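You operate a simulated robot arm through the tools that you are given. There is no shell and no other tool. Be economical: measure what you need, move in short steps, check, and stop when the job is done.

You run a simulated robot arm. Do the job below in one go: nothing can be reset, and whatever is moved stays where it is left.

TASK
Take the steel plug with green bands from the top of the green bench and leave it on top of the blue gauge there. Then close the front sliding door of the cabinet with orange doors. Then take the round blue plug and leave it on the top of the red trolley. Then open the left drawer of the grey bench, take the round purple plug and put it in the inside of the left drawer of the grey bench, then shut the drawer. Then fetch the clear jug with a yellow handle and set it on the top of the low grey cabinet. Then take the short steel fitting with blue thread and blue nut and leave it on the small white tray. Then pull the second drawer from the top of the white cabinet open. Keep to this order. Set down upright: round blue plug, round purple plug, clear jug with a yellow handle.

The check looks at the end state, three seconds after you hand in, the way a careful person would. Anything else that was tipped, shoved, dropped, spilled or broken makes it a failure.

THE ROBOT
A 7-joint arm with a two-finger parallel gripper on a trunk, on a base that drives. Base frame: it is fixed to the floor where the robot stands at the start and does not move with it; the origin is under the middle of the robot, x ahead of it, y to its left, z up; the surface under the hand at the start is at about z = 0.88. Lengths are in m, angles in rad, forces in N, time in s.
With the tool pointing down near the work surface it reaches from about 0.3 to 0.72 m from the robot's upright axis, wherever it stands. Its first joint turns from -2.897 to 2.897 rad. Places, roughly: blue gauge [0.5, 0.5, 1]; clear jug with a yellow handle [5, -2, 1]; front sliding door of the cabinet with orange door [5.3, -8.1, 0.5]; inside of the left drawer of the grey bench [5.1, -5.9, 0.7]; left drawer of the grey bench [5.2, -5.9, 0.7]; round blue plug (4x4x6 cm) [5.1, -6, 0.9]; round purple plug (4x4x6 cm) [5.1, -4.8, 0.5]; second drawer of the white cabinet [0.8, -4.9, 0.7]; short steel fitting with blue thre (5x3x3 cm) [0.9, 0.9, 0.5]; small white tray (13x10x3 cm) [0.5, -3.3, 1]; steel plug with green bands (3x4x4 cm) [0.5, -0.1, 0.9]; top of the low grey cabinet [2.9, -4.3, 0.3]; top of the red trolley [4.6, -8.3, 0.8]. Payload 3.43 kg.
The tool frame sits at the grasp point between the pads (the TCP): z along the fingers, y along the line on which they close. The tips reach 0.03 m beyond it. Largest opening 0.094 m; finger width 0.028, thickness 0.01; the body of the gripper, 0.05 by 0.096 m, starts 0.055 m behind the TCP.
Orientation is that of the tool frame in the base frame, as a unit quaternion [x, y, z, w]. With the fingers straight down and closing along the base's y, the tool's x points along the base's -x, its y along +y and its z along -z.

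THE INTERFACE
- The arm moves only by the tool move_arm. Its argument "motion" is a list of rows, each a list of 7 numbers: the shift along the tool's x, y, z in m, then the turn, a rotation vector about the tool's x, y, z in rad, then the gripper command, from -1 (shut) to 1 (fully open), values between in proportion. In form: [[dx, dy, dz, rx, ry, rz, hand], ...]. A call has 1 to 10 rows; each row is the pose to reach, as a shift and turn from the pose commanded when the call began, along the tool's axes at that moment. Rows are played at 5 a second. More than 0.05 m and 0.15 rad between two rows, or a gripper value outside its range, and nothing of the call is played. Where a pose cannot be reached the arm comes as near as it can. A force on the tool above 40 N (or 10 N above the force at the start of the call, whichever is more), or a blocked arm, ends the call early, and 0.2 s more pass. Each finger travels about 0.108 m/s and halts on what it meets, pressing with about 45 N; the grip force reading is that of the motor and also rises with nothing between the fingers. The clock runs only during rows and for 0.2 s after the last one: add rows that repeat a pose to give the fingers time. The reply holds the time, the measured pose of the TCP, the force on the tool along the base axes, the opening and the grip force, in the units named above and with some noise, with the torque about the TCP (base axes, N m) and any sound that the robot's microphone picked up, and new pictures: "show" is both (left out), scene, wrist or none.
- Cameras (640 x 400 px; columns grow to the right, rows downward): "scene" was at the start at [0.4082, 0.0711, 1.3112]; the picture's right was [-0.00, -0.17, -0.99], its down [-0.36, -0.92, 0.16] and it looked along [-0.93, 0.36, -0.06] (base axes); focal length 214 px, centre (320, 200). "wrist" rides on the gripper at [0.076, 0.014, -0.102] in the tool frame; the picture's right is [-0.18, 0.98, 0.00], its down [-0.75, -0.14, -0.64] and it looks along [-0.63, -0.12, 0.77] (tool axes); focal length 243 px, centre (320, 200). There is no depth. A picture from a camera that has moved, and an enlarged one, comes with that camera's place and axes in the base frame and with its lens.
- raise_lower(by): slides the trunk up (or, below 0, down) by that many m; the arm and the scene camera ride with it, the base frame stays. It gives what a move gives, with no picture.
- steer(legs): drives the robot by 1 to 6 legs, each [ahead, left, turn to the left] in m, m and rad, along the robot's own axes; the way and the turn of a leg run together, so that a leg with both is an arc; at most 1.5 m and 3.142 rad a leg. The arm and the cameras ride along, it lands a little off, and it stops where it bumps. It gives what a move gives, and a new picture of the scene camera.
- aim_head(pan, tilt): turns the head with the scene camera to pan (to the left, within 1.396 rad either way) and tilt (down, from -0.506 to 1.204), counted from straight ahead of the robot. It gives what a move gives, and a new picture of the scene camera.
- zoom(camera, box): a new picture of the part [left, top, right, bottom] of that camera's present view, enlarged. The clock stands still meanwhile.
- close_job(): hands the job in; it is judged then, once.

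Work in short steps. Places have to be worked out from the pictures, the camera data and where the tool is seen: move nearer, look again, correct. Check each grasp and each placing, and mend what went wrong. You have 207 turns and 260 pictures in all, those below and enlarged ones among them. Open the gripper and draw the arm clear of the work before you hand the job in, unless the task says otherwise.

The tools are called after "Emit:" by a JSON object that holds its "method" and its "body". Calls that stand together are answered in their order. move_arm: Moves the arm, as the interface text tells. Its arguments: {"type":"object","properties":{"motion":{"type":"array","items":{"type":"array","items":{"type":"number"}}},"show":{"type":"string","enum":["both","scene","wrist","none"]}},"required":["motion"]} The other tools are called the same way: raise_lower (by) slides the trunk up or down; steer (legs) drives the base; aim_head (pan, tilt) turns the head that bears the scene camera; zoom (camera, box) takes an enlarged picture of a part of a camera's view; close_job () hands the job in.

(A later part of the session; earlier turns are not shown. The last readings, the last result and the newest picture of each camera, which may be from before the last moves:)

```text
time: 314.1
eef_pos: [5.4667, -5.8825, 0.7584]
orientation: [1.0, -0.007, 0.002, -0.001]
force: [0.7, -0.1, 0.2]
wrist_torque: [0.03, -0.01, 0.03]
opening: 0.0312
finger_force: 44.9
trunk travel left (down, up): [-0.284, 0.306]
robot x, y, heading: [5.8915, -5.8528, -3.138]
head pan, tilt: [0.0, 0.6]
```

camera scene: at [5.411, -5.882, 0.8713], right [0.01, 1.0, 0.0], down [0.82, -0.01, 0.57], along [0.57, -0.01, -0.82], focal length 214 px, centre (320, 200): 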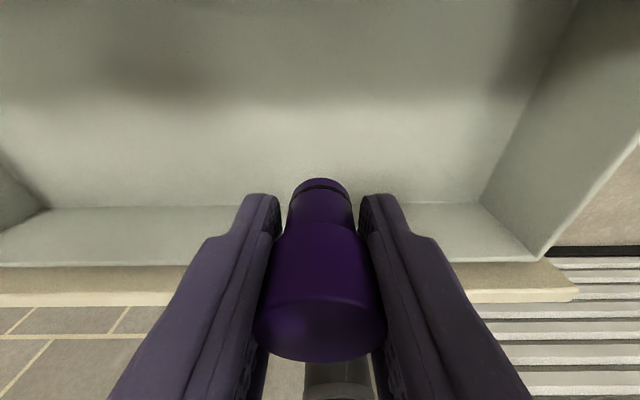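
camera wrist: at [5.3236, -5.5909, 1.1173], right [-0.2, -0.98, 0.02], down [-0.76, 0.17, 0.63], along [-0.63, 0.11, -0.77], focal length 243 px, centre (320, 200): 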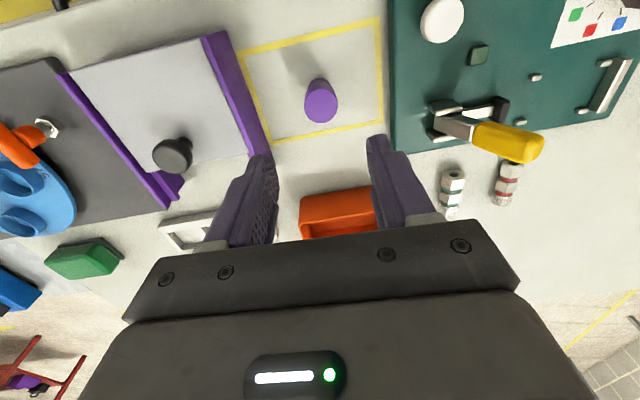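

Emit:
{"method": "raise_lower", "body": {"by": -0.005}}

Emit:
{"method": "raise_lower", "body": {"by": -0.004}}

Emit:
{"method": "zoom", "body": {"camera": "scene", "box": [160, 100, 480, 300]}}

```text
time: 314.6
eef_pos: [5.4677, -5.8816, 0.754]
orientation: [1.0, -0.006, 0.003, 0.0]
force: [0.0, 0.3, -0.2]
wrist_torque: [-0.02, 0.01, -0.01]
opening: 0.0313
finger_force: 45.4
trunk travel left (down, up): [-0.279, 0.311]
robot x, y, heading: [5.893, -5.8566, -3.14]
head pan, tilt: [0.0, 0.6]
```

```text
time: 315.2
eef_pos: [5.4666, -5.8827, 0.7485]
orientation: [1.0, -0.007, 0.003, 0.0]
force: [-0.2, -0.1, -0.4]
wrist_torque: [0.01, -0.01, 0.01]
opening: 0.0314
finger_force: 44.5
trunk travel left (down, up): [-0.275, 0.315]
robot x, y, heading: [5.8936, -5.8614, -3.137]
head pan, tilt: [0.0, 0.6]
```

```text
2.00 times, centred on (320, 200) of scene
camera zoom: at [5.4111, -5.882, 0.7893], right [0.01, 1.0, 0.0], down [0.82, -0.01, 0.57], along [0.57, -0.01, -0.82], focal length 429 px, centre (320, 200)
```

zoom: 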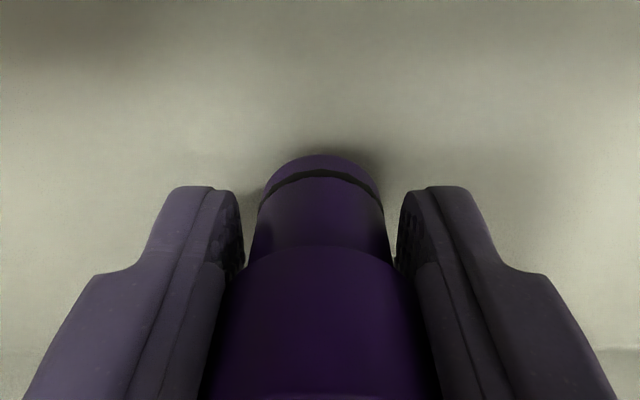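

Emit:
{"method": "raise_lower", "body": {"by": -0.003}}

Emit:
{"method": "raise_lower", "body": {"by": -0.003}}

```text
time: 315.7
eef_pos: [5.468, -5.8828, 0.7461]
orientation: [1.0, -0.007, 0.002, 0.0]
force: [-0.9, -1.2, -0.5]
wrist_torque: [-0.05, 0.02, 0.0]
opening: 0.0313
finger_force: 45.5
trunk travel left (down, up): [-0.272, 0.318]
robot x, y, heading: [5.8906, -5.8606, -3.138]
head pan, tilt: [0.0, 0.6]
```

```text
time: 316.2
eef_pos: [5.4657, -5.8832, 0.743]
orientation: [1.0, -0.007, 0.003, 0.0]
force: [-0.7, 0.4, -1.1]
wrist_torque: [0.03, 0.0, -0.02]
opening: 0.0314
finger_force: 45.0
trunk travel left (down, up): [-0.269, 0.321]
robot x, y, heading: [5.8951, -5.856, -3.138]
head pan, tilt: [0.0, 0.6]
```

Emit:
{"method": "raise_lower", "body": {"by": -0.003}}

Emit:
{"method": "raise_lower", "body": {"by": -0.003}}

Emit:
{"method": "raise_lower", "body": {"by": -0.003}}

```text
time: 316.7
eef_pos: [5.4667, -5.8831, 0.7414]
orientation: [1.0, -0.007, 0.001, 0.0]
force: [0.5, 0.5, 32.7]
wrist_torque: [-0.1, 0.0, -0.01]
opening: 0.0312
finger_force: 45.1
trunk travel left (down, up): [-0.266, 0.324]
robot x, y, heading: [5.8915, -5.8548, -3.138]
head pan, tilt: [0.0, 0.6]
```

```text
time: 317.1
eef_pos: [5.4649, -5.883, 0.7408]
orientation: [1.0, -0.008, 0.0, 0.0]
force: [-0.5, 0.2, 18.4]
wrist_torque: [-0.06, 0.03, 0.0]
opening: 0.0314
finger_force: 44.6
trunk travel left (down, up): [-0.265, 0.325]
robot x, y, heading: [5.893, -5.8557, -3.135]
head pan, tilt: [0.0, 0.6]
stopped: the force on the tool passed its limit at 48 N (the readings are from after the stop); the commanded pose is now the measured one
```

```text
time: 317.5
eef_pos: [5.4634, -5.8822, 0.7404]
orientation: [1.0, -0.006, -0.001, 0.0]
force: [4.6, 1.1, 20.1]
wrist_torque: [-0.4, 0.73, 0.01]
opening: 0.0314
finger_force: 44.8
trunk travel left (down, up): [-0.264, 0.326]
robot x, y, heading: [5.896, -5.859, -3.137]
head pan, tilt: [0.0, 0.6]
stopped: the force on the tool passed its limit at 48 N (the readings are from after the stop); the commanded pose is now the measured one
```

Seated on the drawer floor. I relieve, open, and rise.

Emit:
{"method": "raise_lower", "body": {"by": 0.002}}

Emit:
{"method": "move_arm", "body": {"motion": [[0, 0, 0, 0, 0, 0, -0.2], [0, 0, 0, 0, 0, 0, 0.1], [0, 0, 0, 0, 0, 0, 0.1]], "show": "scene"}}

Emit:
{"method": "raise_lower", "body": {"by": 0.2}}

Emit:
{"method": "aim_head", "body": {"pan": 0, "tilt": 0.4}}

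```text
time: 318.0
eef_pos: [5.4637, -5.8829, 0.7422]
orientation: [1.0, -0.007, 0.0, -0.001]
force: [4.2, 0.3, 0.0]
wrist_torque: [-0.09, 0.38, 0.08]
opening: 0.0313
finger_force: 45.1
trunk travel left (down, up): [-0.266, 0.324]
robot x, y, heading: [5.8903, -5.857, -3.136]
head pan, tilt: [0.0, 0.6]
```

```text
time: 318.8
eef_pos: [5.464, -5.8825, 0.7418]
orientation: [1.0, -0.007, 0.0, -0.001]
force: [2.9, -0.5, 0.1]
wrist_torque: [-0.01, 0.3, 0.1]
opening: 0.0517
finger_force: 0.0
trunk travel left (down, up): [-0.266, 0.324]
robot x, y, heading: [5.8935, -5.859, -3.136]
head pan, tilt: [0.0, 0.6]
camera scene: at [5.4089, -5.8821, 0.7822], right [0.01, 1.0, 0.0], down [0.82, -0.01, 0.57], along [0.57, -0.01, -0.82], focal length 214 px, centre (320, 200)
```

scene: 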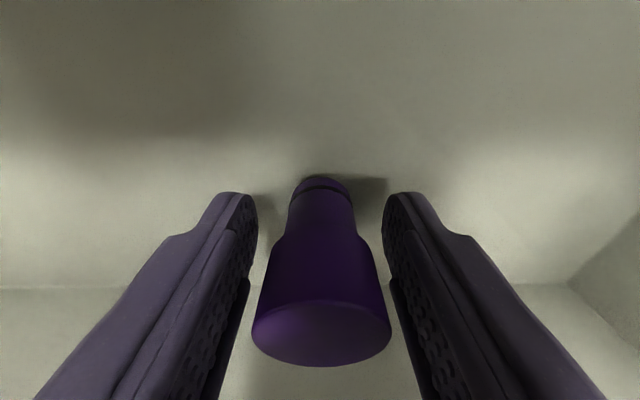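

```text
time: 321.0
eef_pos: [5.4636, -5.8829, 0.9417]
orientation: [1.0, -0.006, 0.001, 0.0]
force: [0.5, -0.2, 0.5]
wrist_torque: [0.02, 0.03, 0.03]
opening: 0.052
finger_force: 0.0
trunk travel left (down, up): [-0.466, 0.124]
robot x, y, heading: [5.8918, -5.8564, -3.138]
head pan, tilt: [0.0, 0.6]
```

```text
time: 321.7
eef_pos: [5.464, -5.8834, 0.9423]
orientation: [1.0, -0.008, 0.0, 0.0]
force: [0.2, -0.4, -0.4]
wrist_torque: [0.01, 0.02, 0.04]
opening: 0.0516
finger_force: 0.1
trunk travel left (down, up): [-0.466, 0.124]
robot x, y, heading: [5.8926, -5.8581, -3.137]
head pan, tilt: [0.0, 0.4]
camera scene: at [5.3902, -5.8818, 0.9777], right [0.01, 1.0, 0.0], down [0.92, -0.01, 0.39], along [0.39, 0.0, -0.92], focal length 214 px, centre (320, 200)
```

scene: 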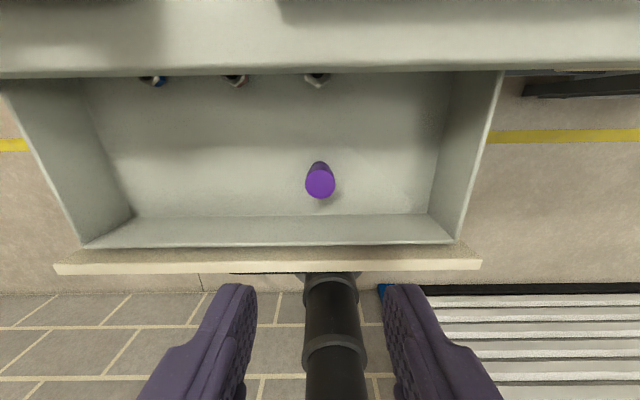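

The purple plug stands upright in the drawer. To shut it I'll push the handle bar with closed fingers from the front. I back up, move the hand out in front of the handle, and lower.

Emit:
{"method": "steer", "body": {"legs": [[-0.11, 0, 0]]}}

Emit:
{"method": "move_arm", "body": {"motion": [[0.03, 0.02, 0, 0, 0, 0, -0.5], [0.06, 0.04, 0, 0, 0, 0, -1], [0.085, 0.06, 0, 0, 0, 0, -1], [0.085, 0.06, 0, 0, 0, 0, -1]], "show": "scene"}}

```text
time: 322.9
eef_pos: [5.5752, -5.8824, 0.9413]
orientation: [1.0, -0.006, -0.001, 0.0]
force: [0.6, 0.3, 1.0]
wrist_torque: [0.0, 0.02, 0.01]
opening: 0.0516
finger_force: 0.1
trunk travel left (down, up): [-0.466, 0.124]
robot x, y, heading: [6.0038, -5.8564, -3.139]
head pan, tilt: [0.0, 0.4]
camera scene: at [5.5007, -5.8817, 0.9785], right [0.01, 1.0, 0.0], down [0.92, -0.01, 0.39], along [0.39, 0.0, -0.92], focal length 214 px, centre (320, 200)
```

scene: 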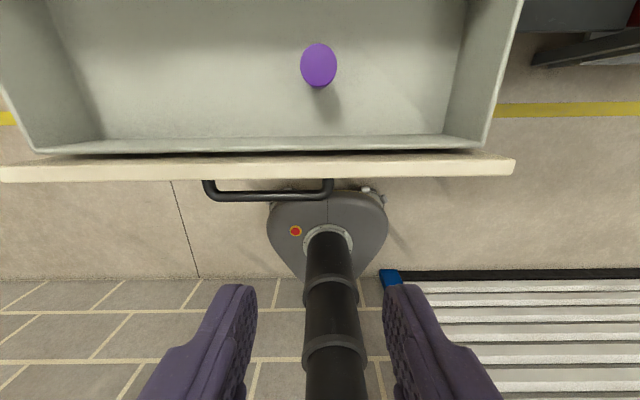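

```text
time: 323.9
eef_pos: [5.6564, -5.9443, 0.9412]
orientation: [1.0, -0.006, 0.0, 0.0]
force: [-1.0, 0.0, -0.7]
wrist_torque: [-0.02, -0.03, 0.01]
opening: 0.0001
finger_force: 32.9
trunk travel left (down, up): [-0.466, 0.124]
robot x, y, heading: [6.0002, -5.8569, -3.14]
head pan, tilt: [0.0, 0.4]
camera scene: at [5.5825, -5.9431, 0.9771], right [0.01, 1.0, 0.0], down [0.92, -0.01, 0.39], along [0.39, 0.0, -0.92], focal length 214 px, centre (320, 200)
```

scene: 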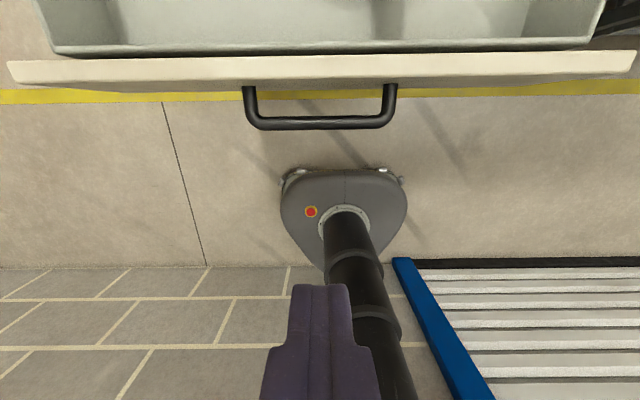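

The handle bar is at x≈5.596, centred at y≈-5.943. I lower in front of it and push slowly.

Emit:
{"method": "raise_lower", "body": {"by": -0.197}}

Emit:
{"method": "aim_head", "body": {"pan": 0, "tilt": 1.0}}

Emit:
{"method": "move_arm", "body": {"motion": [[-0.02, 0, 0, 0, 0, 0, -1], [-0.035, 0, 0, 0, 0, 0, -1], [-0.045, 0, 0, 0, 0, 0, -1], [-0.052, 0, 0, 0, 0, 0, -1], [-0.059, 0, 0, 0, 0, 0, -1], [-0.066, 0, 0, 0, 0, 0, -1], [-0.073, 0, 0, 0, 0, 0, -1], [-0.08, 0, 0, 0, 0, 0, -1], [-0.087, 0, 0, 0, 0, 0, -1], [-0.094, 0, 0, 0, 0, 0, -1]]}}

```text
time: 326.0
eef_pos: [5.6553, -5.944, 0.7453]
orientation: [1.0, -0.006, 0.0, 0.0]
force: [-0.1, 0.1, -0.1]
wrist_torque: [-0.01, 0.04, 0.01]
opening: 0.0
finger_force: 32.4
trunk travel left (down, up): [-0.269, 0.321]
robot x, y, heading: [6.0052, -5.8575, -3.133]
head pan, tilt: [0.0, 0.4]
```

```text
time: 327.0
eef_pos: [5.6563, -5.9452, 0.7439]
orientation: [1.0, -0.006, 0.0, -0.001]
force: [-0.4, -0.2, 0.4]
wrist_torque: [-0.01, 0.01, 0.0]
opening: 0.0002
finger_force: 32.7
trunk travel left (down, up): [-0.269, 0.321]
robot x, y, heading: [6.0023, -5.8566, -3.14]
head pan, tilt: [0.0, 1.0]
camera scene: at [5.6328, -5.9441, 0.8031], right [0.01, 1.0, 0.0], down [0.54, -0.01, 0.84], along [0.84, -0.01, -0.54], focal length 214 px, centre (320, 200)
```

scene: 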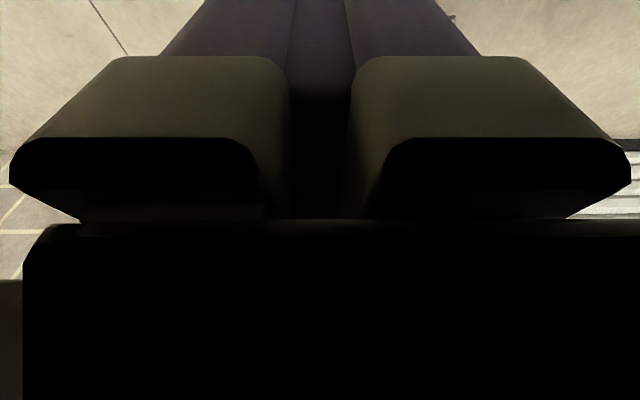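

```text
time: 329.2
eef_pos: [5.5619, -5.9428, 0.7446]
orientation: [1.0, -0.006, 0.0, 0.0]
force: [0.0, 0.3, -0.5]
wrist_torque: [0.02, 0.0, 0.02]
opening: 0.0002
finger_force: 32.9
trunk travel left (down, up): [-0.269, 0.321]
robot x, y, heading: [6.0008, -5.8571, -3.132]
head pan, tilt: [0.0, 1.0]
camera scene: at [5.5381, -5.9425, 0.8037], right [0.01, 1.0, 0.0], down [0.54, -0.01, 0.84], along [0.84, -0.01, -0.54], focal length 214 px, centre (320, 200)
camera wrist: at [5.6368, -5.959, 0.8472], right [-0.2, -0.98, 0.0], down [-0.75, 0.15, 0.64], along [-0.63, 0.13, -0.77], focal length 243 px, centre (320, 200)
```

scene: 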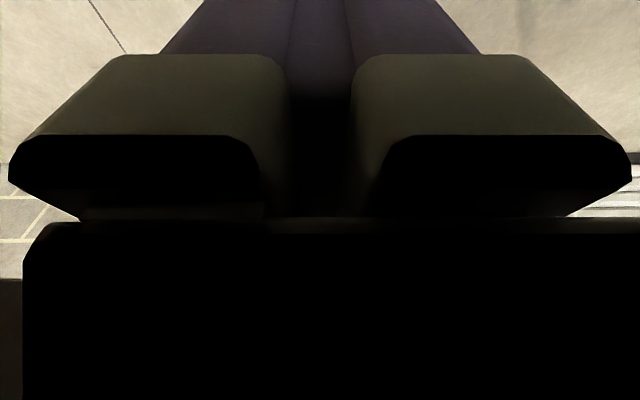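
wrist: 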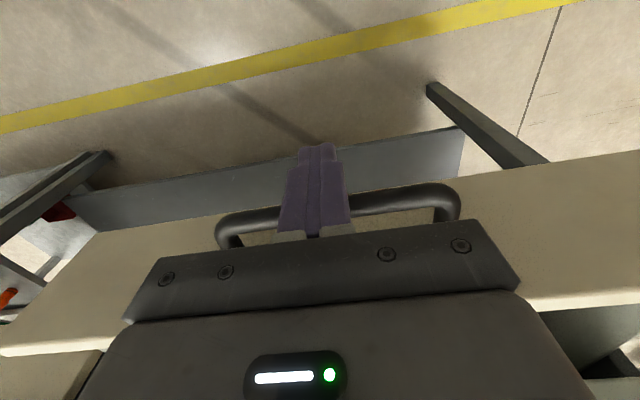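

The drawer moves along smoothly. I continue slowly.

Emit:
{"method": "move_arm", "body": {"motion": [[-0.006, 0, 0, 0, 0, 0, -1], [-0.014, 0, 0, 0, 0, 0, -1], [-0.022, 0, 0, 0, 0, 0, -1], [-0.03, 0, 0, 0, 0, 0, -1], [-0.038, 0, 0, 0, 0, 0, -1], [-0.046, 0, 0, 0, 0, 0, -1], [-0.054, 0, 0, 0, 0, 0, -1], [-0.062, 0, 0, 0, 0, 0, -1], [-0.07, 0, 0, 0, 0, 0, -1], [-0.076, 0, 0, 0, 0, 0, -1]], "show": "none"}}

Emit:
{"method": "move_arm", "body": {"motion": [[-0.006, 0, 0, 0, 0, 0, -1], [-0.013, 0, 0, 0, 0, 0, -1], [-0.02, 0, 0, 0, 0, 0, -1], [-0.027, 0, 0, 0, 0, 0, -1], [-0.034, 0, 0, 0, 0, 0, -1], [-0.041, 0, 0, 0, 0, 0, -1], [-0.047, 0, 0, 0, 0, 0, -1], [-0.053, 0, 0, 0, 0, 0, -1], [-0.058, 0, 0, 0, 0, 0, -1], [-0.063, 0, 0, 0, 0, 0, -1]], "show": "wrist"}}

```text
time: 331.4
eef_pos: [5.4861, -5.9418, 0.7436]
orientation: [1.0, -0.006, -0.001, 0.0]
force: [0.2, 0.3, -0.2]
wrist_torque: [0.0, 0.04, 0.02]
opening: 0.0
finger_force: 33.1
trunk travel left (down, up): [-0.269, 0.321]
robot x, y, heading: [6.005, -5.8532, -3.138]
head pan, tilt: [0.0, 1.0]
```

```text
time: 333.4
eef_pos: [5.437, -5.9422, 0.744]
orientation: [1.0, -0.004, 0.0, 0.0]
force: [22.9, 4.9, 25.4]
wrist_torque: [-1.24, 3.45, 0.34]
opening: 0.0001
finger_force: 33.1
trunk travel left (down, up): [-0.269, 0.321]
robot x, y, heading: [6.0056, -5.853, -3.134]
head pan, tilt: [0.0, 1.0]
stopped in row 9: the force on the tool passed its limit at 42 N (the readings are from after the stop); the commanded pose is now the measured one
camera wrist: at [5.5114, -5.9578, 0.8482], right [-0.19, -0.98, 0.0], down [-0.75, 0.15, 0.64], along [-0.63, 0.12, -0.77], focal length 243 px, centre (320, 200)
```

wrist: 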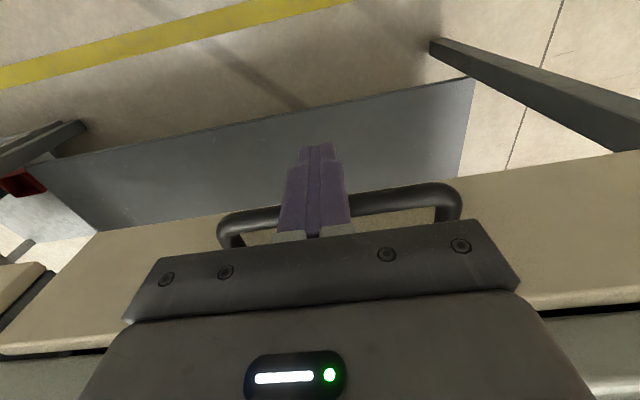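

The hand's upper part met the bench edge with about 3 cm left. I back off, turn the tool horizontal, and finish by pushing the bar end-on.

Emit:
{"method": "move_arm", "body": {"motion": [[0.03, 0, 0, 0, 0, 0, -1], [0.06, 0, 0, 0, -0.1, 0, -1], [0.08, 0, -0.01, 0, -0.25, 0, -1], [0.09, 0, -0.015, 0, -0.4, 0, -1], [0.1, 0, -0.02, 0, -0.55, 0, -1], [0.1, 0, -0.02, 0, -0.7, 0, -1], [0.1, 0, -0.02, 0, -0.85, 0, -1], [0.1, 0, -0.02, 0, -1.0, 0, -1], [0.1, 0, -0.02, 0, -1.15, 0, -1], [0.1, 0, -0.02, 0, -1.3, 0, -1]], "show": "none"}}

Emit:
{"method": "aim_head", "body": {"pan": 0, "tilt": 0.2}}

```text
time: 335.6
eef_pos: [5.5324, -5.9433, 0.7635]
orientation: [0.797, -0.004, -0.604, -0.004]
force: [-0.6, 0.7, -0.2]
wrist_torque: [0.03, -0.03, -0.03]
opening: 0.0
finger_force: 33.0
trunk travel left (down, up): [-0.269, 0.321]
robot x, y, heading: [6.0018, -5.858, -3.132]
head pan, tilt: [0.0, 1.0]
```

```text
time: 336.7
eef_pos: [5.5331, -5.943, 0.7629]
orientation: [0.798, -0.003, -0.603, -0.003]
force: [0.4, -0.4, -0.2]
wrist_torque: [-0.01, 0.02, 0.04]
opening: 0.0
finger_force: 33.0
trunk travel left (down, up): [-0.269, 0.321]
robot x, y, heading: [6.0008, -5.8523, -3.136]
head pan, tilt: [0.0, 0.201]
camera scene: at [5.5429, -5.9438, 0.8596], right [0.01, 1.0, 0.0], down [0.46, 0.0, -0.89], along [-0.89, 0.01, -0.46], focal length 214 px, centre (320, 200)
```

scene: 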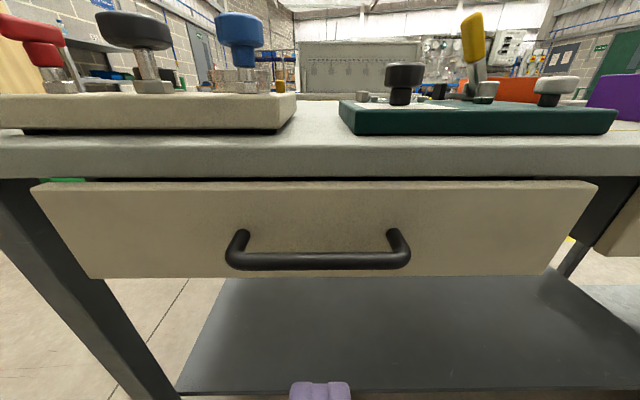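

I line up the closed fingertips with the bar (z≈0.738) and push the rest slowly.

Emit:
{"method": "move_arm", "body": {"motion": [[0.01, 0, 0.02, 0, 0, 0, -1], [0.005, 0, 0.04, 0, 0, 0, -1], [0.0, 0, 0.06, 0, 0, 0, -1], [-0.004, 0, 0.075, 0, 0, 0, -1], [-0.006, 0, 0.083, 0, 0, 0, -1], [-0.008, 0, 0.091, 0, 0, 0, -1], [-0.01, 0, 0.099, 0, 0, 0, -1], [-0.013, 0, 0.107, 0, 0, 0, -1], [-0.0151, 0, 0.115, 0, 0, 0, -1], [-0.017, 0, 0.122, 0, 0, 0, -1]], "show": "scene"}}

```text
time: 338.8
eef_pos: [5.4247, -5.9421, 0.7459]
orientation: [0.799, -0.004, -0.601, -0.004]
force: [24.2, 1.9, 21.1]
wrist_torque: [-0.1, 0.54, 0.07]
opening: 0.0
finger_force: 32.8
trunk travel left (down, up): [-0.269, 0.321]
robot x, y, heading: [6.0052, -5.8555, -3.13]
head pan, tilt: [0.0, 0.201]
stopped in row 10: the force on the tool passed its limit at 48 N (the readings are from after the stop); the commanded pose is now the measured one
camera scene: at [5.434, -5.9424, 0.8432], right [0.01, 1.0, 0.0], down [0.46, 0.0, -0.89], along [-0.89, 0.01, -0.46], focal length 214 px, centre (320, 200)
```

scene: 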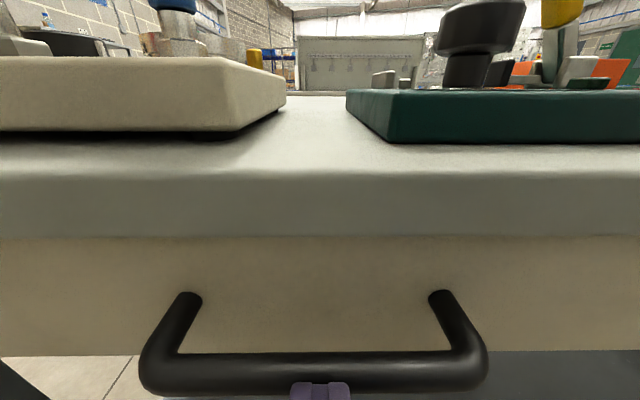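

It looks shut. I back off and check from a distance.

Emit:
{"method": "move_arm", "body": {"motion": [[0, 0, -0.03, 0, 0, 0, -1], [0, 0, -0.07, 0, 0, 0, -1], [0, 0, -0.1, 0, 0, 0, -1]], "show": "scene"}}

```text
time: 339.6
eef_pos: [5.5159, -5.9424, 0.7717]
orientation: [0.8, -0.003, -0.6, -0.004]
force: [-0.6, 0.6, -0.5]
wrist_torque: [0.03, -0.02, -0.02]
opening: 0.0002
finger_force: 32.9
trunk travel left (down, up): [-0.269, 0.321]
robot x, y, heading: [6.0048, -5.8562, -3.136]
head pan, tilt: [0.0, 0.201]
camera scene: at [5.5254, -5.9425, 0.8687], right [0.01, 1.0, 0.0], down [0.47, 0.0, -0.88], along [-0.88, 0.01, -0.47], focal length 214 px, centre (320, 200)
```

scene: 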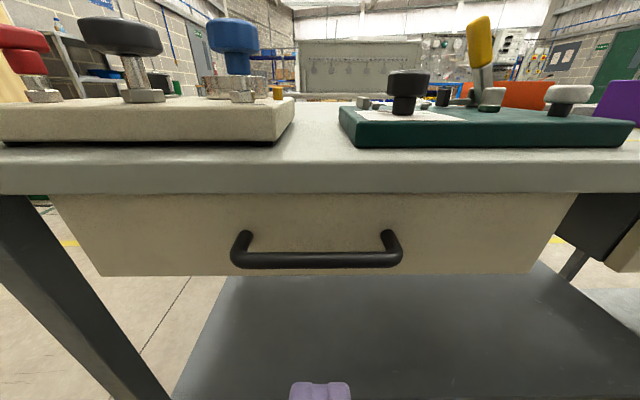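

I give one more gentle push to be sure that it is at its stop.

Emit:
{"method": "move_arm", "body": {"motion": [[0, 0, 0.04, 0, 0, 0, -1], [0, 0, 0.08, 0, 0, 0, -1], [0, 0, 0.096, 0, 0, 0, -1], [0, 0, 0.1, 0, 0, 0, -1], [0, 0, 0.104, 0, 0, 0, -1], [0, 0, 0.108, 0, 0, 0, -1], [0, 0, 0.112, 0, 0, 0, -1]], "show": "none"}}

Emit:
{"method": "move_arm", "body": {"motion": [[0, 0, -0.03, 0, 0, 0, -1], [0, 0, -0.07, 0, 0, 0, -0.5], [0, 0, -0.1, 0, 0, 0, 0]], "show": "none"}}

```text
time: 340.8
eef_pos: [5.4259, -5.9412, 0.7459]
orientation: [0.8, -0.003, -0.599, -0.004]
force: [25.5, 1.7, 23.6]
wrist_torque: [-0.07, 0.59, 0.09]
opening: 0.0
finger_force: 32.5
trunk travel left (down, up): [-0.269, 0.321]
robot x, y, heading: [6.0014, -5.8549, -3.132]
head pan, tilt: [0.0, 0.201]
stopped in row 5: the force on the tool passed its limit at 46 N (the readings are from after the stop); the commanded pose is now the measured one
```

```text
time: 341.6
eef_pos: [5.5196, -5.9425, 0.7723]
orientation: [0.801, -0.002, -0.598, -0.003]
force: [-0.1, 0.1, 1.0]
wrist_torque: [-0.05, 0.02, 0.0]
opening: 0.047
finger_force: 0.0
trunk travel left (down, up): [-0.269, 0.321]
robot x, y, heading: [6.0066, -5.8561, -3.136]
head pan, tilt: [0.0, 0.201]
```

The drawer is at its stop. I raise the trunk and slide along the aisle, glancing back at the drawer.

Emit:
{"method": "steer", "body": {"legs": [[0, -0.75, 0]]}}

Emit:
{"method": "aim_head", "body": {"pan": 1.2, "tilt": 0.1}}

```text
time: 345.7
eef_pos: [5.5122, -5.1823, 0.7733]
orientation: [0.801, -0.001, -0.598, -0.003]
force: [-0.2, -0.4, 0.0]
wrist_torque: [0.06, 0.01, -0.01]
opening: 0.047
finger_force: 0.1
trunk travel left (down, up): [-0.269, 0.321]
robot x, y, heading: [5.9993, -5.0952, -3.13]
head pan, tilt: [0.0, 0.201]
camera scene: at [5.5213, -5.183, 0.8696], right [0.01, 1.0, 0.0], down [0.47, 0.0, -0.88], along [-0.88, 0.01, -0.47], focal length 214 px, centre (320, 200)
```

scene: 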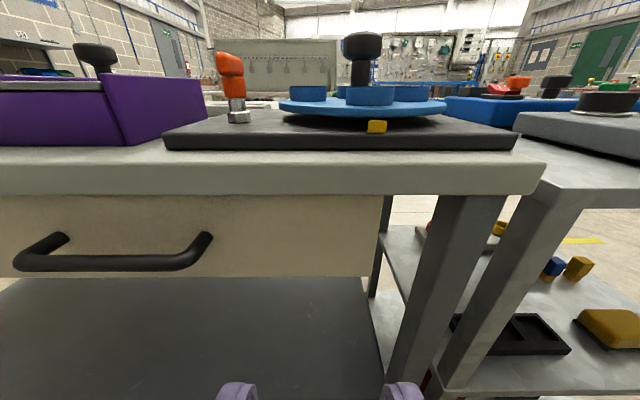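

```text
time: 347.1
eef_pos: [5.5123, -5.1832, 0.7719]
orientation: [0.801, -0.001, -0.598, -0.002]
force: [-0.6, -0.3, 0.3]
wrist_torque: [0.0, 0.01, 0.0]
opening: 0.0467
finger_force: 0.1
trunk travel left (down, up): [-0.269, 0.321]
robot x, y, heading: [5.9972, -5.0934, -3.13]
head pan, tilt: [1.201, 0.099]
camera scene: at [5.5755, -5.2692, 0.8953], right [-0.89, 0.37, -0.26], down [0.32, 0.09, -0.94], along [-0.32, -0.93, -0.2], focal length 214 px, centre (320, 200)
```

scene: 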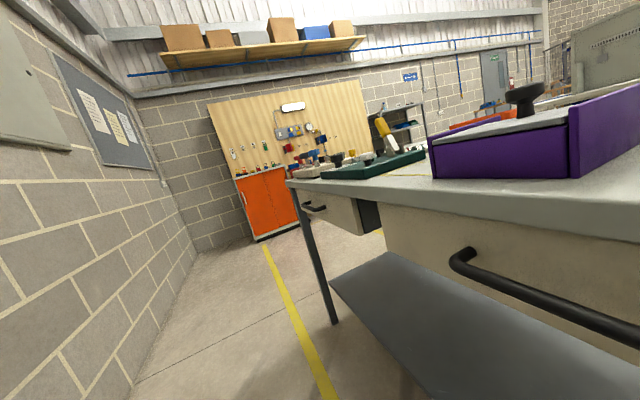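

Emit:
{"method": "zoom", "body": {"camera": "scene", "box": [260, 160, 500, 280]}}

```text
2.67 times, centred on (380, 220) of scene
camera zoom: at [5.5755, -5.2692, 0.8953], right [-0.89, 0.37, -0.26], down [0.32, 0.09, -0.94], along [-0.32, -0.93, -0.2], focal length 572 px, centre (160, 147)
```

zoom: 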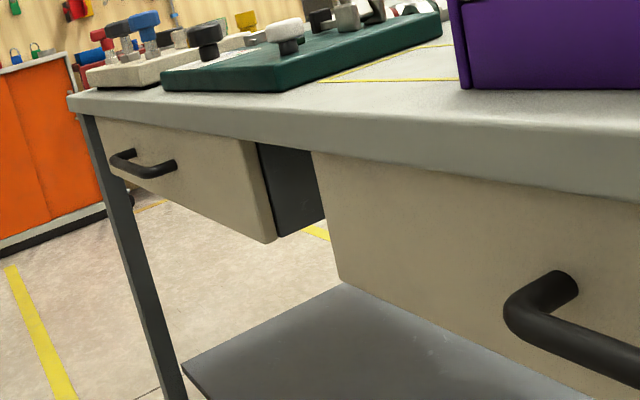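

The two drawer fronts are in line, so it is shut. Now I raise the trunk and drive to the beige bench for the jug.

Emit:
{"method": "raise_lower", "body": {"by": 0.3}}

Emit:
{"method": "steer", "body": {"legs": [[0, -1.35, 0], [0, 0, -1.57]]}}

Emit:
{"method": "aim_head", "body": {"pan": 0.2, "tilt": 0.1}}

```text
time: 350.1
eef_pos: [5.5126, -5.1834, 1.0735]
orientation: [0.802, -0.001, -0.598, -0.002]
force: [-0.6, -0.8, -0.6]
wrist_torque: [0.02, -0.02, 0.02]
opening: 0.047
finger_force: 0.1
trunk travel left (down, up): [-0.569, 0.021]
robot x, y, heading: [6.0027, -5.0971, -3.129]
head pan, tilt: [1.201, 0.099]
```

```text
time: 360.6
eef_pos: [5.8743, -3.2481, 1.0723]
orientation: [0.575, -0.558, -0.428, -0.418]
force: [0.0, 0.4, -0.7]
wrist_torque: [0.0, -0.05, 0.0]
opening: 0.0472
finger_force: 0.1
trunk travel left (down, up): [-0.569, 0.021]
robot x, y, heading: [5.9794, -3.7314, 1.619]
head pan, tilt: [1.201, 0.099]
camera scene: at [5.789, -3.3154, 1.1953], right [0.34, 0.9, -0.26], down [0.1, -0.31, -0.94], along [-0.94, 0.29, -0.2], focal length 214 px, centre (320, 200)
```

scene: 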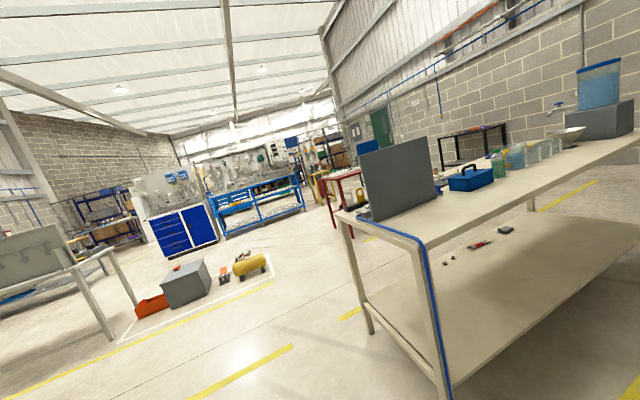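

```text
time: 361.9
eef_pos: [5.8735, -3.2492, 1.0733]
orientation: [0.576, -0.558, -0.428, -0.418]
force: [0.0, -0.3, 0.0]
wrist_torque: [0.0, -0.02, 0.0]
opening: 0.0469
finger_force: 0.1
trunk travel left (down, up): [-0.569, 0.021]
robot x, y, heading: [5.9782, -3.7311, 1.618]
head pan, tilt: [0.201, 0.099]
camera scene: at [5.8547, -3.2589, 1.1794], right [0.97, 0.22, -0.05], down [0.03, -0.37, -0.93], along [-0.22, 0.9, -0.37], focal length 214 px, centre (320, 200)
```

scene: 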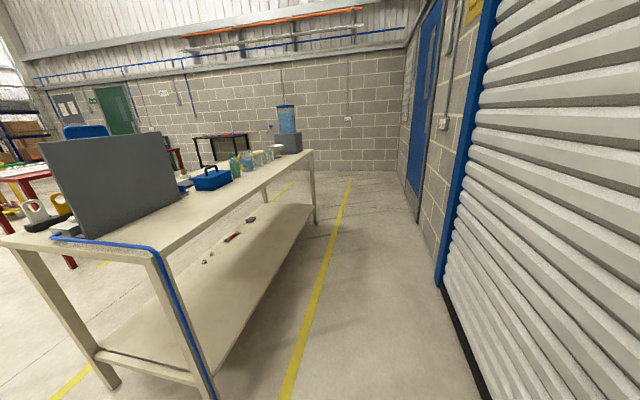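

Emit:
{"method": "zoom", "body": {"camera": "scene", "box": [140, 100, 320, 220]}}

```text
3.33 times, centred on (230, 160) of scene
camera zoom: at [5.8547, -3.2589, 1.1794], right [0.97, 0.22, -0.05], down [0.03, -0.37, -0.93], along [-0.22, 0.9, -0.37], focal length 715 px, centre (620, 333)
```

zoom: 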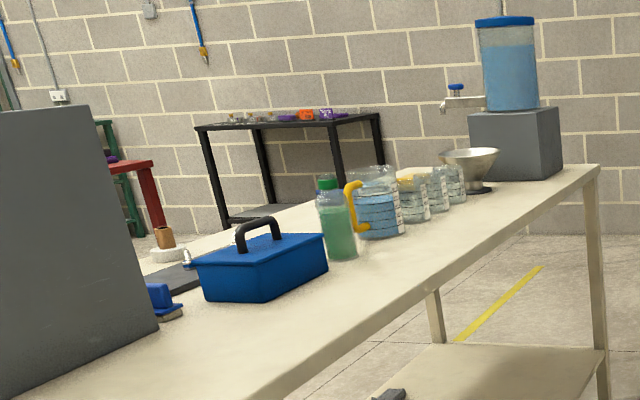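

The jug with a yellow handle stands near (5.07,-2.0) close to the bench's +x side. I drive up the aisle and turn to face it.

Emit:
{"method": "steer", "body": {"legs": [[0, 0, -0.047], [1.4, 0, 0], [0.3, 0, 0], [0, 0, 1.57]]}}

Emit:
{"method": "aim_head", "body": {"pan": 0, "tilt": 0.4}}

```text
time: 374.8
eef_pos: [5.5101, -2.1205, 1.0734]
orientation: [0.801, -0.01, -0.598, -0.009]
force: [-0.5, 0.2, -0.5]
wrist_torque: [0.01, 0.02, 0.0]
opening: 0.0468
finger_force: 0.1
trunk travel left (down, up): [-0.569, 0.021]
robot x, y, heading: [5.998, -2.0407, 3.135]
head pan, tilt: [0.201, 0.099]
camera scene: at [5.5189, -2.1381, 1.1794], right [-0.16, 0.99, -0.05], down [0.38, 0.01, -0.93], along [-0.91, -0.17, -0.37], focal length 214 px, centre (320, 200)
```

scene: 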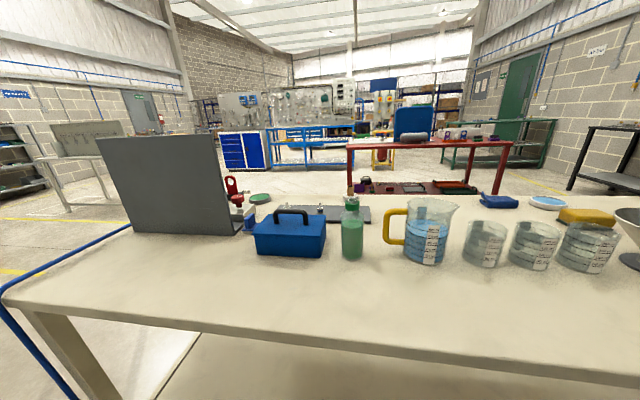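

```text
time: 375.6
eef_pos: [5.5109, -2.1183, 1.0726]
orientation: [0.801, -0.011, -0.599, -0.01]
force: [1.0, -0.6, 0.3]
wrist_torque: [-0.01, -0.01, -0.01]
opening: 0.047
finger_force: 0.0
trunk travel left (down, up): [-0.569, 0.021]
robot x, y, heading: [5.9991, -2.0412, 3.127]
head pan, tilt: [0.0, 0.4]
camera scene: at [5.525, -2.1199, 1.152], right [0.03, 1.0, 0.0], down [0.63, -0.02, -0.77], along [-0.77, 0.02, -0.63], focal length 214 px, centre (320, 200)
```

scene: 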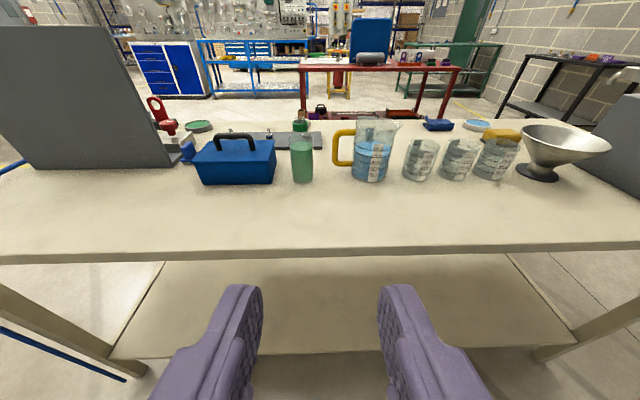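

The target jug (blue liquid, yellow handle on its −y side) stands by itself next to a green bottle. I zoom to measure it.

Emit:
{"method": "zoom", "body": {"camera": "scene", "box": [280, 100, 440, 200]}}

Emit:
{"method": "steer", "body": {"legs": [[0.16, 0, 0]]}}

```text
4.00 times, centred on (360, 150) of scene
camera zoom: at [5.525, -2.1199, 1.152], right [0.03, 1.0, 0.0], down [0.63, -0.02, -0.77], along [-0.77, 0.02, -0.63], focal length 858 px, centre (160, 400)
```

zoom: 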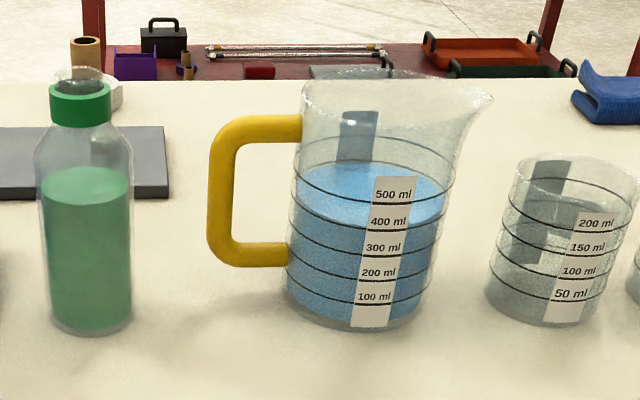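

```text
time: 377.0
eef_pos: [5.3457, -2.117, 1.0724]
orientation: [0.801, -0.011, -0.598, -0.01]
force: [0.4, -0.5, -0.2]
wrist_torque: [0.01, -0.05, -0.02]
opening: 0.0469
finger_force: 0.0
trunk travel left (down, up): [-0.569, 0.021]
robot x, y, heading: [5.8338, -2.0381, 3.132]
head pan, tilt: [0.0, 0.4]
camera scene: at [5.3606, -2.1179, 1.1513], right [0.03, 1.0, 0.0], down [0.64, -0.02, -0.77], along [-0.77, 0.02, -0.64], focal length 214 px, centre (320, 200)
```

scene: 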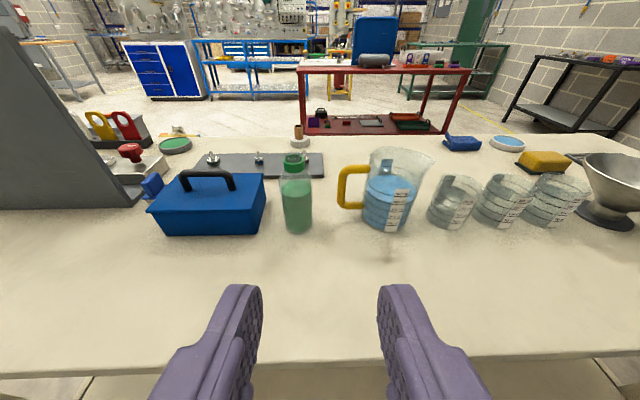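

The jug holds liquid, so I will take it by the handle with the tool pitched about 50° down (also needed later for the low cabinet). I pitch the tool first and come a bit closer.

Emit:
{"method": "move_arm", "body": {"motion": [[0, 0, 0, 0, 0.12, 0, 0], [0, 0, 0, 0, 0.24, 0, -0.2], [0, 0, 0, 0, 0.36, 0, -0.3], [0, 0, 0, 0, 0.48, 0, -0.3], [0, 0, 0, 0, 0.6, 0, -0.3], [0, 0, 0, 0, 0.6, 0, -0.3]], "show": "none"}}

Emit:
{"method": "steer", "body": {"legs": [[0.08, 0, 0]]}}

Emit:
{"method": "aim_head", "body": {"pan": 0, "tilt": -0.2}}

```text
time: 378.4
eef_pos: [5.3478, -2.1172, 1.0722]
orientation: [0.942, -0.013, -0.334, -0.007]
force: [-0.6, 0.5, -0.2]
wrist_torque: [0.0, 0.01, 0.0]
opening: 0.0327
finger_force: 0.1
trunk travel left (down, up): [-0.569, 0.021]
robot x, y, heading: [5.8342, -2.0402, 3.13]
head pan, tilt: [0.0, 0.4]
```

```text
time: 379.4
eef_pos: [5.2643, -2.1169, 1.0719]
orientation: [0.943, -0.011, -0.334, -0.005]
force: [-1.0, 0.9, 0.0]
wrist_torque: [0.0, 0.02, 0.0]
opening: 0.033
finger_force: 0.1
trunk travel left (down, up): [-0.569, 0.021]
robot x, y, heading: [5.7552, -2.0361, 3.132]
head pan, tilt: [0.0, 0.4]
camera scene: at [5.2317, -2.1162, 1.146], right [0.03, 1.0, 0.0], down [0.96, -0.03, -0.28], along [-0.28, 0.01, -0.96], focal length 214 px, centre (320, 200)
```

scene: 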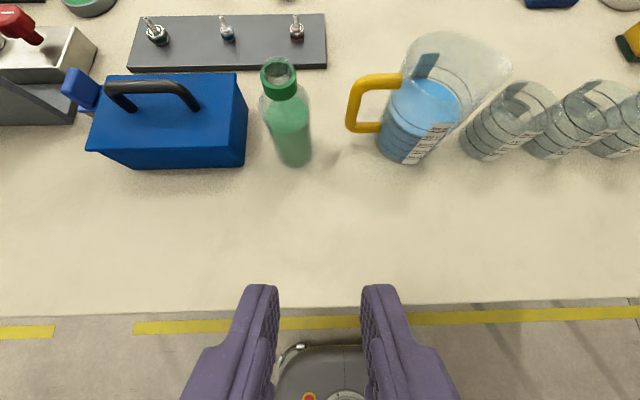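

```text
time: 380.4
eef_pos: [5.2663, -2.1172, 1.0732]
orientation: [0.942, -0.012, -0.334, -0.006]
force: [0.3, -0.6, 0.6]
wrist_torque: [0.02, 0.02, 0.03]
opening: 0.0329
finger_force: 0.0
trunk travel left (down, up): [-0.569, 0.021]
robot x, y, heading: [5.755, -2.0346, 3.123]
head pan, tilt: [0.0, -0.201]
camera scene: at [5.1968, -2.1154, 1.1882], right [0.03, 1.0, 0.0], down [0.63, -0.01, -0.77], along [-0.77, 0.02, -0.64], focal length 214 px, centre (320, 200)
```

scene: 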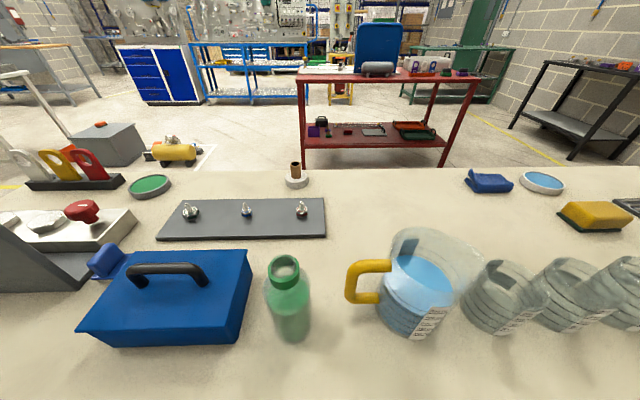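

Emit:
{"method": "zoom", "body": {"camera": "scene", "box": [320, 220, 480, 345]}}

Emit:
{"method": "aim_head", "body": {"pan": 0, "tilt": 0.35}}

Emit:
{"method": "zoom", "body": {"camera": "scene", "box": [320, 20, 480, 170]}}

```text
3.20 times, centred on (400, 282) of scene
camera zoom: at [5.1968, -2.1154, 1.1882], right [0.03, 1.0, 0.0], down [0.63, -0.01, -0.77], along [-0.77, 0.02, -0.64], focal length 686 px, centre (64, -64)
```

zoom: 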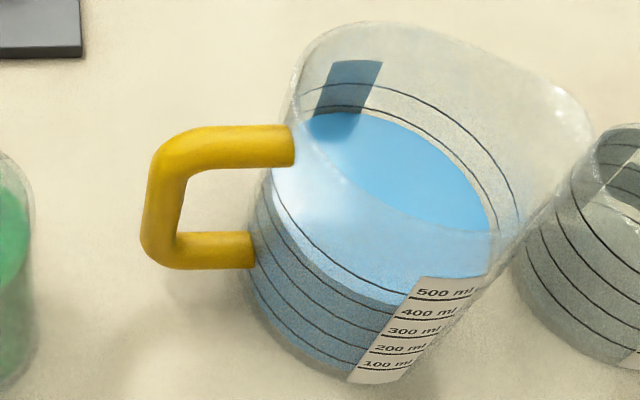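

```text
time: 381.4
eef_pos: [5.2674, -2.1176, 1.0731]
orientation: [0.942, -0.012, -0.336, -0.005]
force: [0.1, 0.1, -0.8]
wrist_torque: [-0.01, 0.0, 0.0]
opening: 0.0329
finger_force: 0.0
trunk travel left (down, up): [-0.569, 0.021]
robot x, y, heading: [5.7545, -2.0382, 3.133]
head pan, tilt: [0.0, 0.351]
camera scene: at [5.2293, -2.1162, 1.1492], right [0.03, 1.0, 0.0], down [0.94, -0.02, -0.33], along [-0.33, 0.01, -0.95], focal length 214 px, centre (320, 200)
```

scene: 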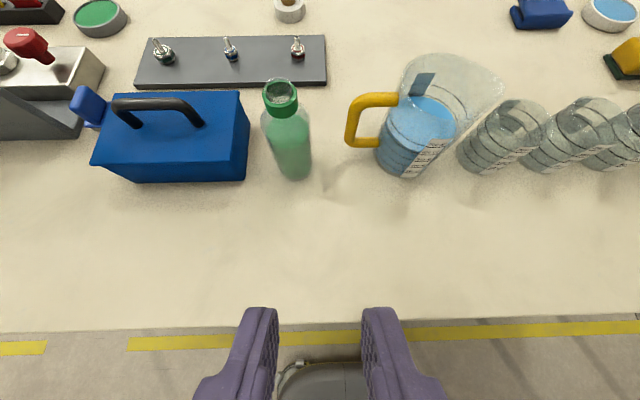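

```text
2.67 times, centred on (400, 95) of scene
camera zoom: at [5.2293, -2.1162, 1.1492], right [0.03, 1.0, 0.0], down [0.94, -0.02, -0.33], along [-0.33, 0.01, -0.95], focal length 572 px, centre (107, 480)
```

zoom: 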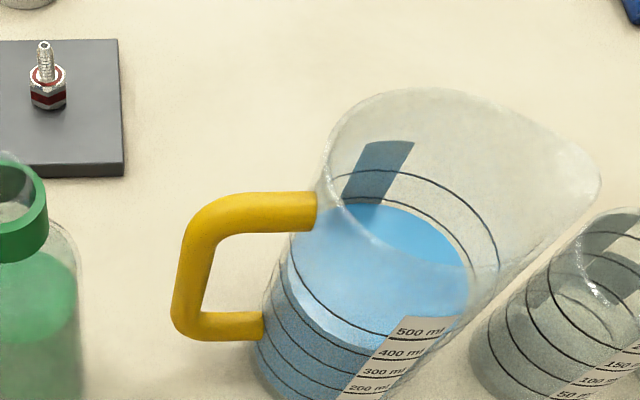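

The handle bar is at x≈5.051, y≈-2.070, z 0.883–0.966, with a 3 cm gap to the jug. I lower the trunk a little and go to a pre-grasp point along the tool axis.

Emit:
{"method": "raise_lower", "body": {"by": -0.08}}

Emit:
{"method": "move_arm", "body": {"motion": [[-0.04, -0.014, 0.01, 0, 0, 0, -0.3], [-0.08, -0.028, 0.03, 0, 0, 0, -0.3], [-0.11, -0.0424, 0.06, 0, 0, 0, -0.3], [-0.125, -0.0424, 0.092, 0, 0, 0, -0.3], [-0.125, -0.0424, 0.092, 0, 0, 0, -0.3]]}}

```text
time: 382.6
eef_pos: [5.2662, -2.1168, 0.9928]
orientation: [0.942, -0.012, -0.334, -0.006]
force: [0.0, -0.1, -0.8]
wrist_torque: [0.03, 0.01, 0.01]
opening: 0.0327
finger_force: 0.1
trunk travel left (down, up): [-0.489, 0.101]
robot x, y, heading: [5.7569, -2.0375, 3.136]
head pan, tilt: [0.0, 0.351]
```

```text
time: 383.8
eef_pos: [5.1135, -2.0691, 0.9997]
orientation: [0.942, -0.012, -0.335, -0.005]
force: [0.4, -0.7, -0.2]
wrist_torque: [-0.01, 0.0, 0.03]
opening: 0.033
finger_force: 0.1
trunk travel left (down, up): [-0.489, 0.101]
robot x, y, heading: [5.7537, -2.0382, 3.131]
head pan, tilt: [0.0, 0.351]
camera scene: at [5.0759, -2.0688, 1.0759], right [0.03, 1.0, 0.0], down [0.95, -0.02, -0.33], along [-0.33, 0.01, -0.95], focal length 214 px, centre (320, 200)
camera wrist: at [5.2362, -2.0882, 1.0312], right [-0.17, -0.98, 0.11], down [-0.18, 0.14, 0.97], along [-0.97, 0.15, -0.2], focal length 243 px, centre (320, 200)
```

scene: 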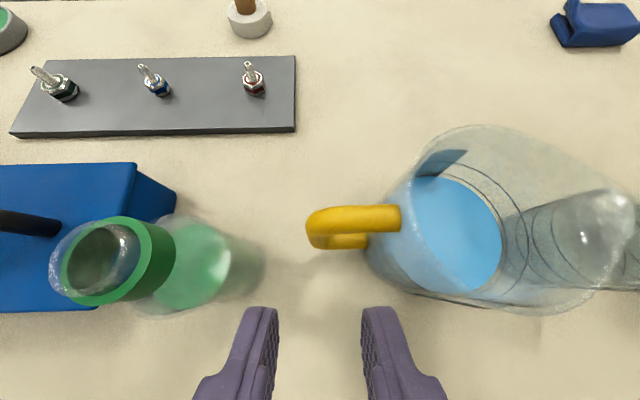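
wrist: 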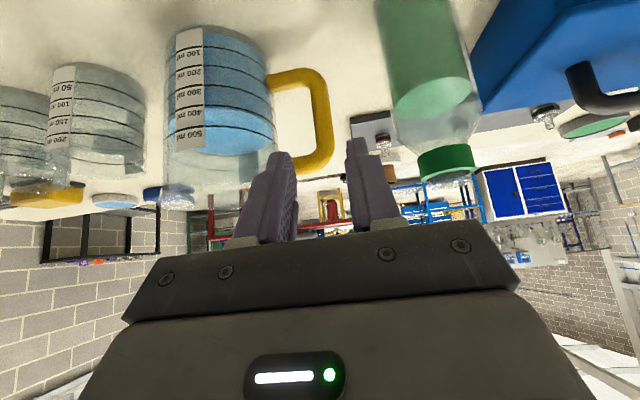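

Aligned with the handle bar. I slide in along the tool axis.

Emit:
{"method": "move_arm", "body": {"motion": [[0, 0, 0.03, 0, 0, 0, -0.3], [0, 0, 0.05, 0, 0, 0, -0.3], [0, 0, 0.065, 0, 0, 0, -0.3], [0, 0, 0.08, 0, 0, 0, -0.3], [0, 0, 0.08, 0, 0, 0, -0.3]]}}

```text
time: 385.0
eef_pos: [5.0632, -2.0676, 0.9376]
orientation: [0.942, -0.011, -0.335, -0.006]
force: [0.7, -1.2, 0.2]
wrist_torque: [0.01, 0.01, -0.02]
opening: 0.0329
finger_force: 0.1
trunk travel left (down, up): [-0.489, 0.101]
robot x, y, heading: [5.7573, -2.0385, 3.125]
head pan, tilt: [0.0, 0.351]
camera scene: at [5.0246, -2.0683, 1.0146], right [0.03, 1.0, 0.0], down [0.95, -0.02, -0.33], along [-0.33, 0.01, -0.95], focal length 214 px, centre (320, 200)
camera wrist: at [5.1849, -2.0877, 0.9698], right [-0.17, -0.98, 0.11], down [-0.18, 0.14, 0.97], along [-0.97, 0.15, -0.2], focal length 243 px, centre (320, 200)
```

scene: 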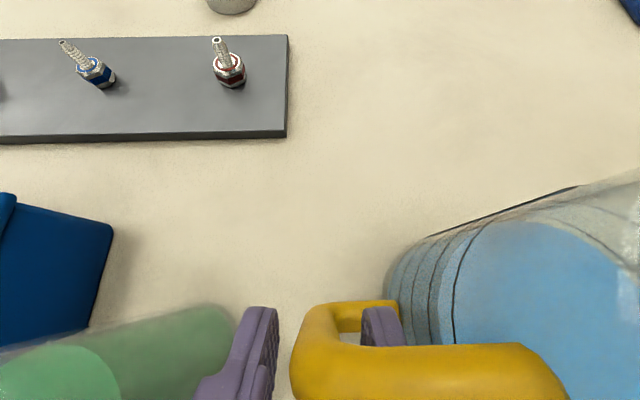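
wrist: 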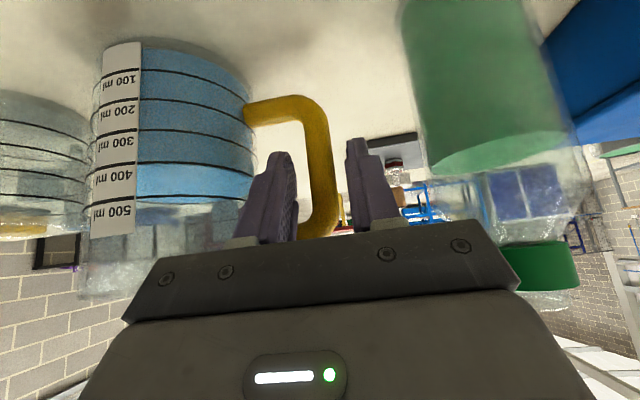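

The bar is between the fingers. I go 6 mm deeper and close.

Emit:
{"method": "move_arm", "body": {"motion": [[0, 0, 0.006, 0, 0, 0, -0.3], [0, 0, 0.006, 0, 0, 0, -0.6], [0, 0, 0.006, 0, 0, 0, -1], [0, 0, 0.006, 0, 0, 0, -1]]}}

```text
time: 386.0
eef_pos: [5.0586, -2.0676, 0.9339]
orientation: [0.942, -0.012, -0.335, -0.006]
force: [0.5, -0.4, -0.2]
wrist_torque: [-0.03, -0.02, -0.01]
opening: 0.019
finger_force: 44.3
trunk travel left (down, up): [-0.489, 0.101]
robot x, y, heading: [5.7547, -2.0404, 3.128]
head pan, tilt: [0.0, 0.351]
camera scene: at [5.0207, -2.0682, 1.01], right [0.03, 1.0, 0.0], down [0.95, -0.02, -0.33], along [-0.33, 0.01, -0.95], focal length 214 px, centre (320, 200)
camera wrist: at [5.181, -2.0876, 0.9654], right [-0.17, -0.98, 0.11], down [-0.18, 0.14, 0.97], along [-0.97, 0.15, -0.2], focal length 243 px, centre (320, 200)
```

scene: 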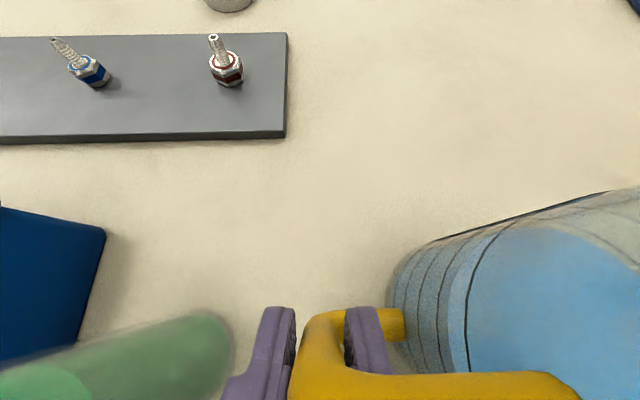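
wrist: 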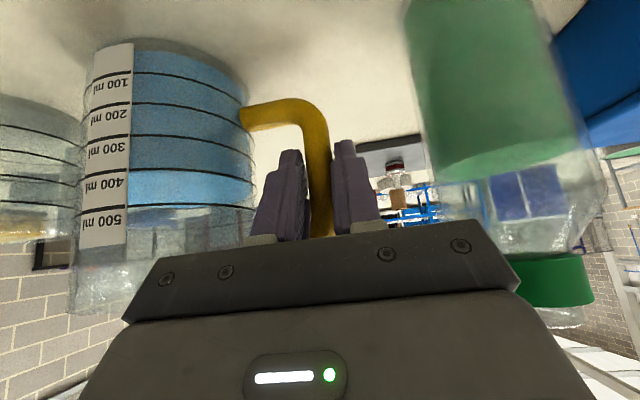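

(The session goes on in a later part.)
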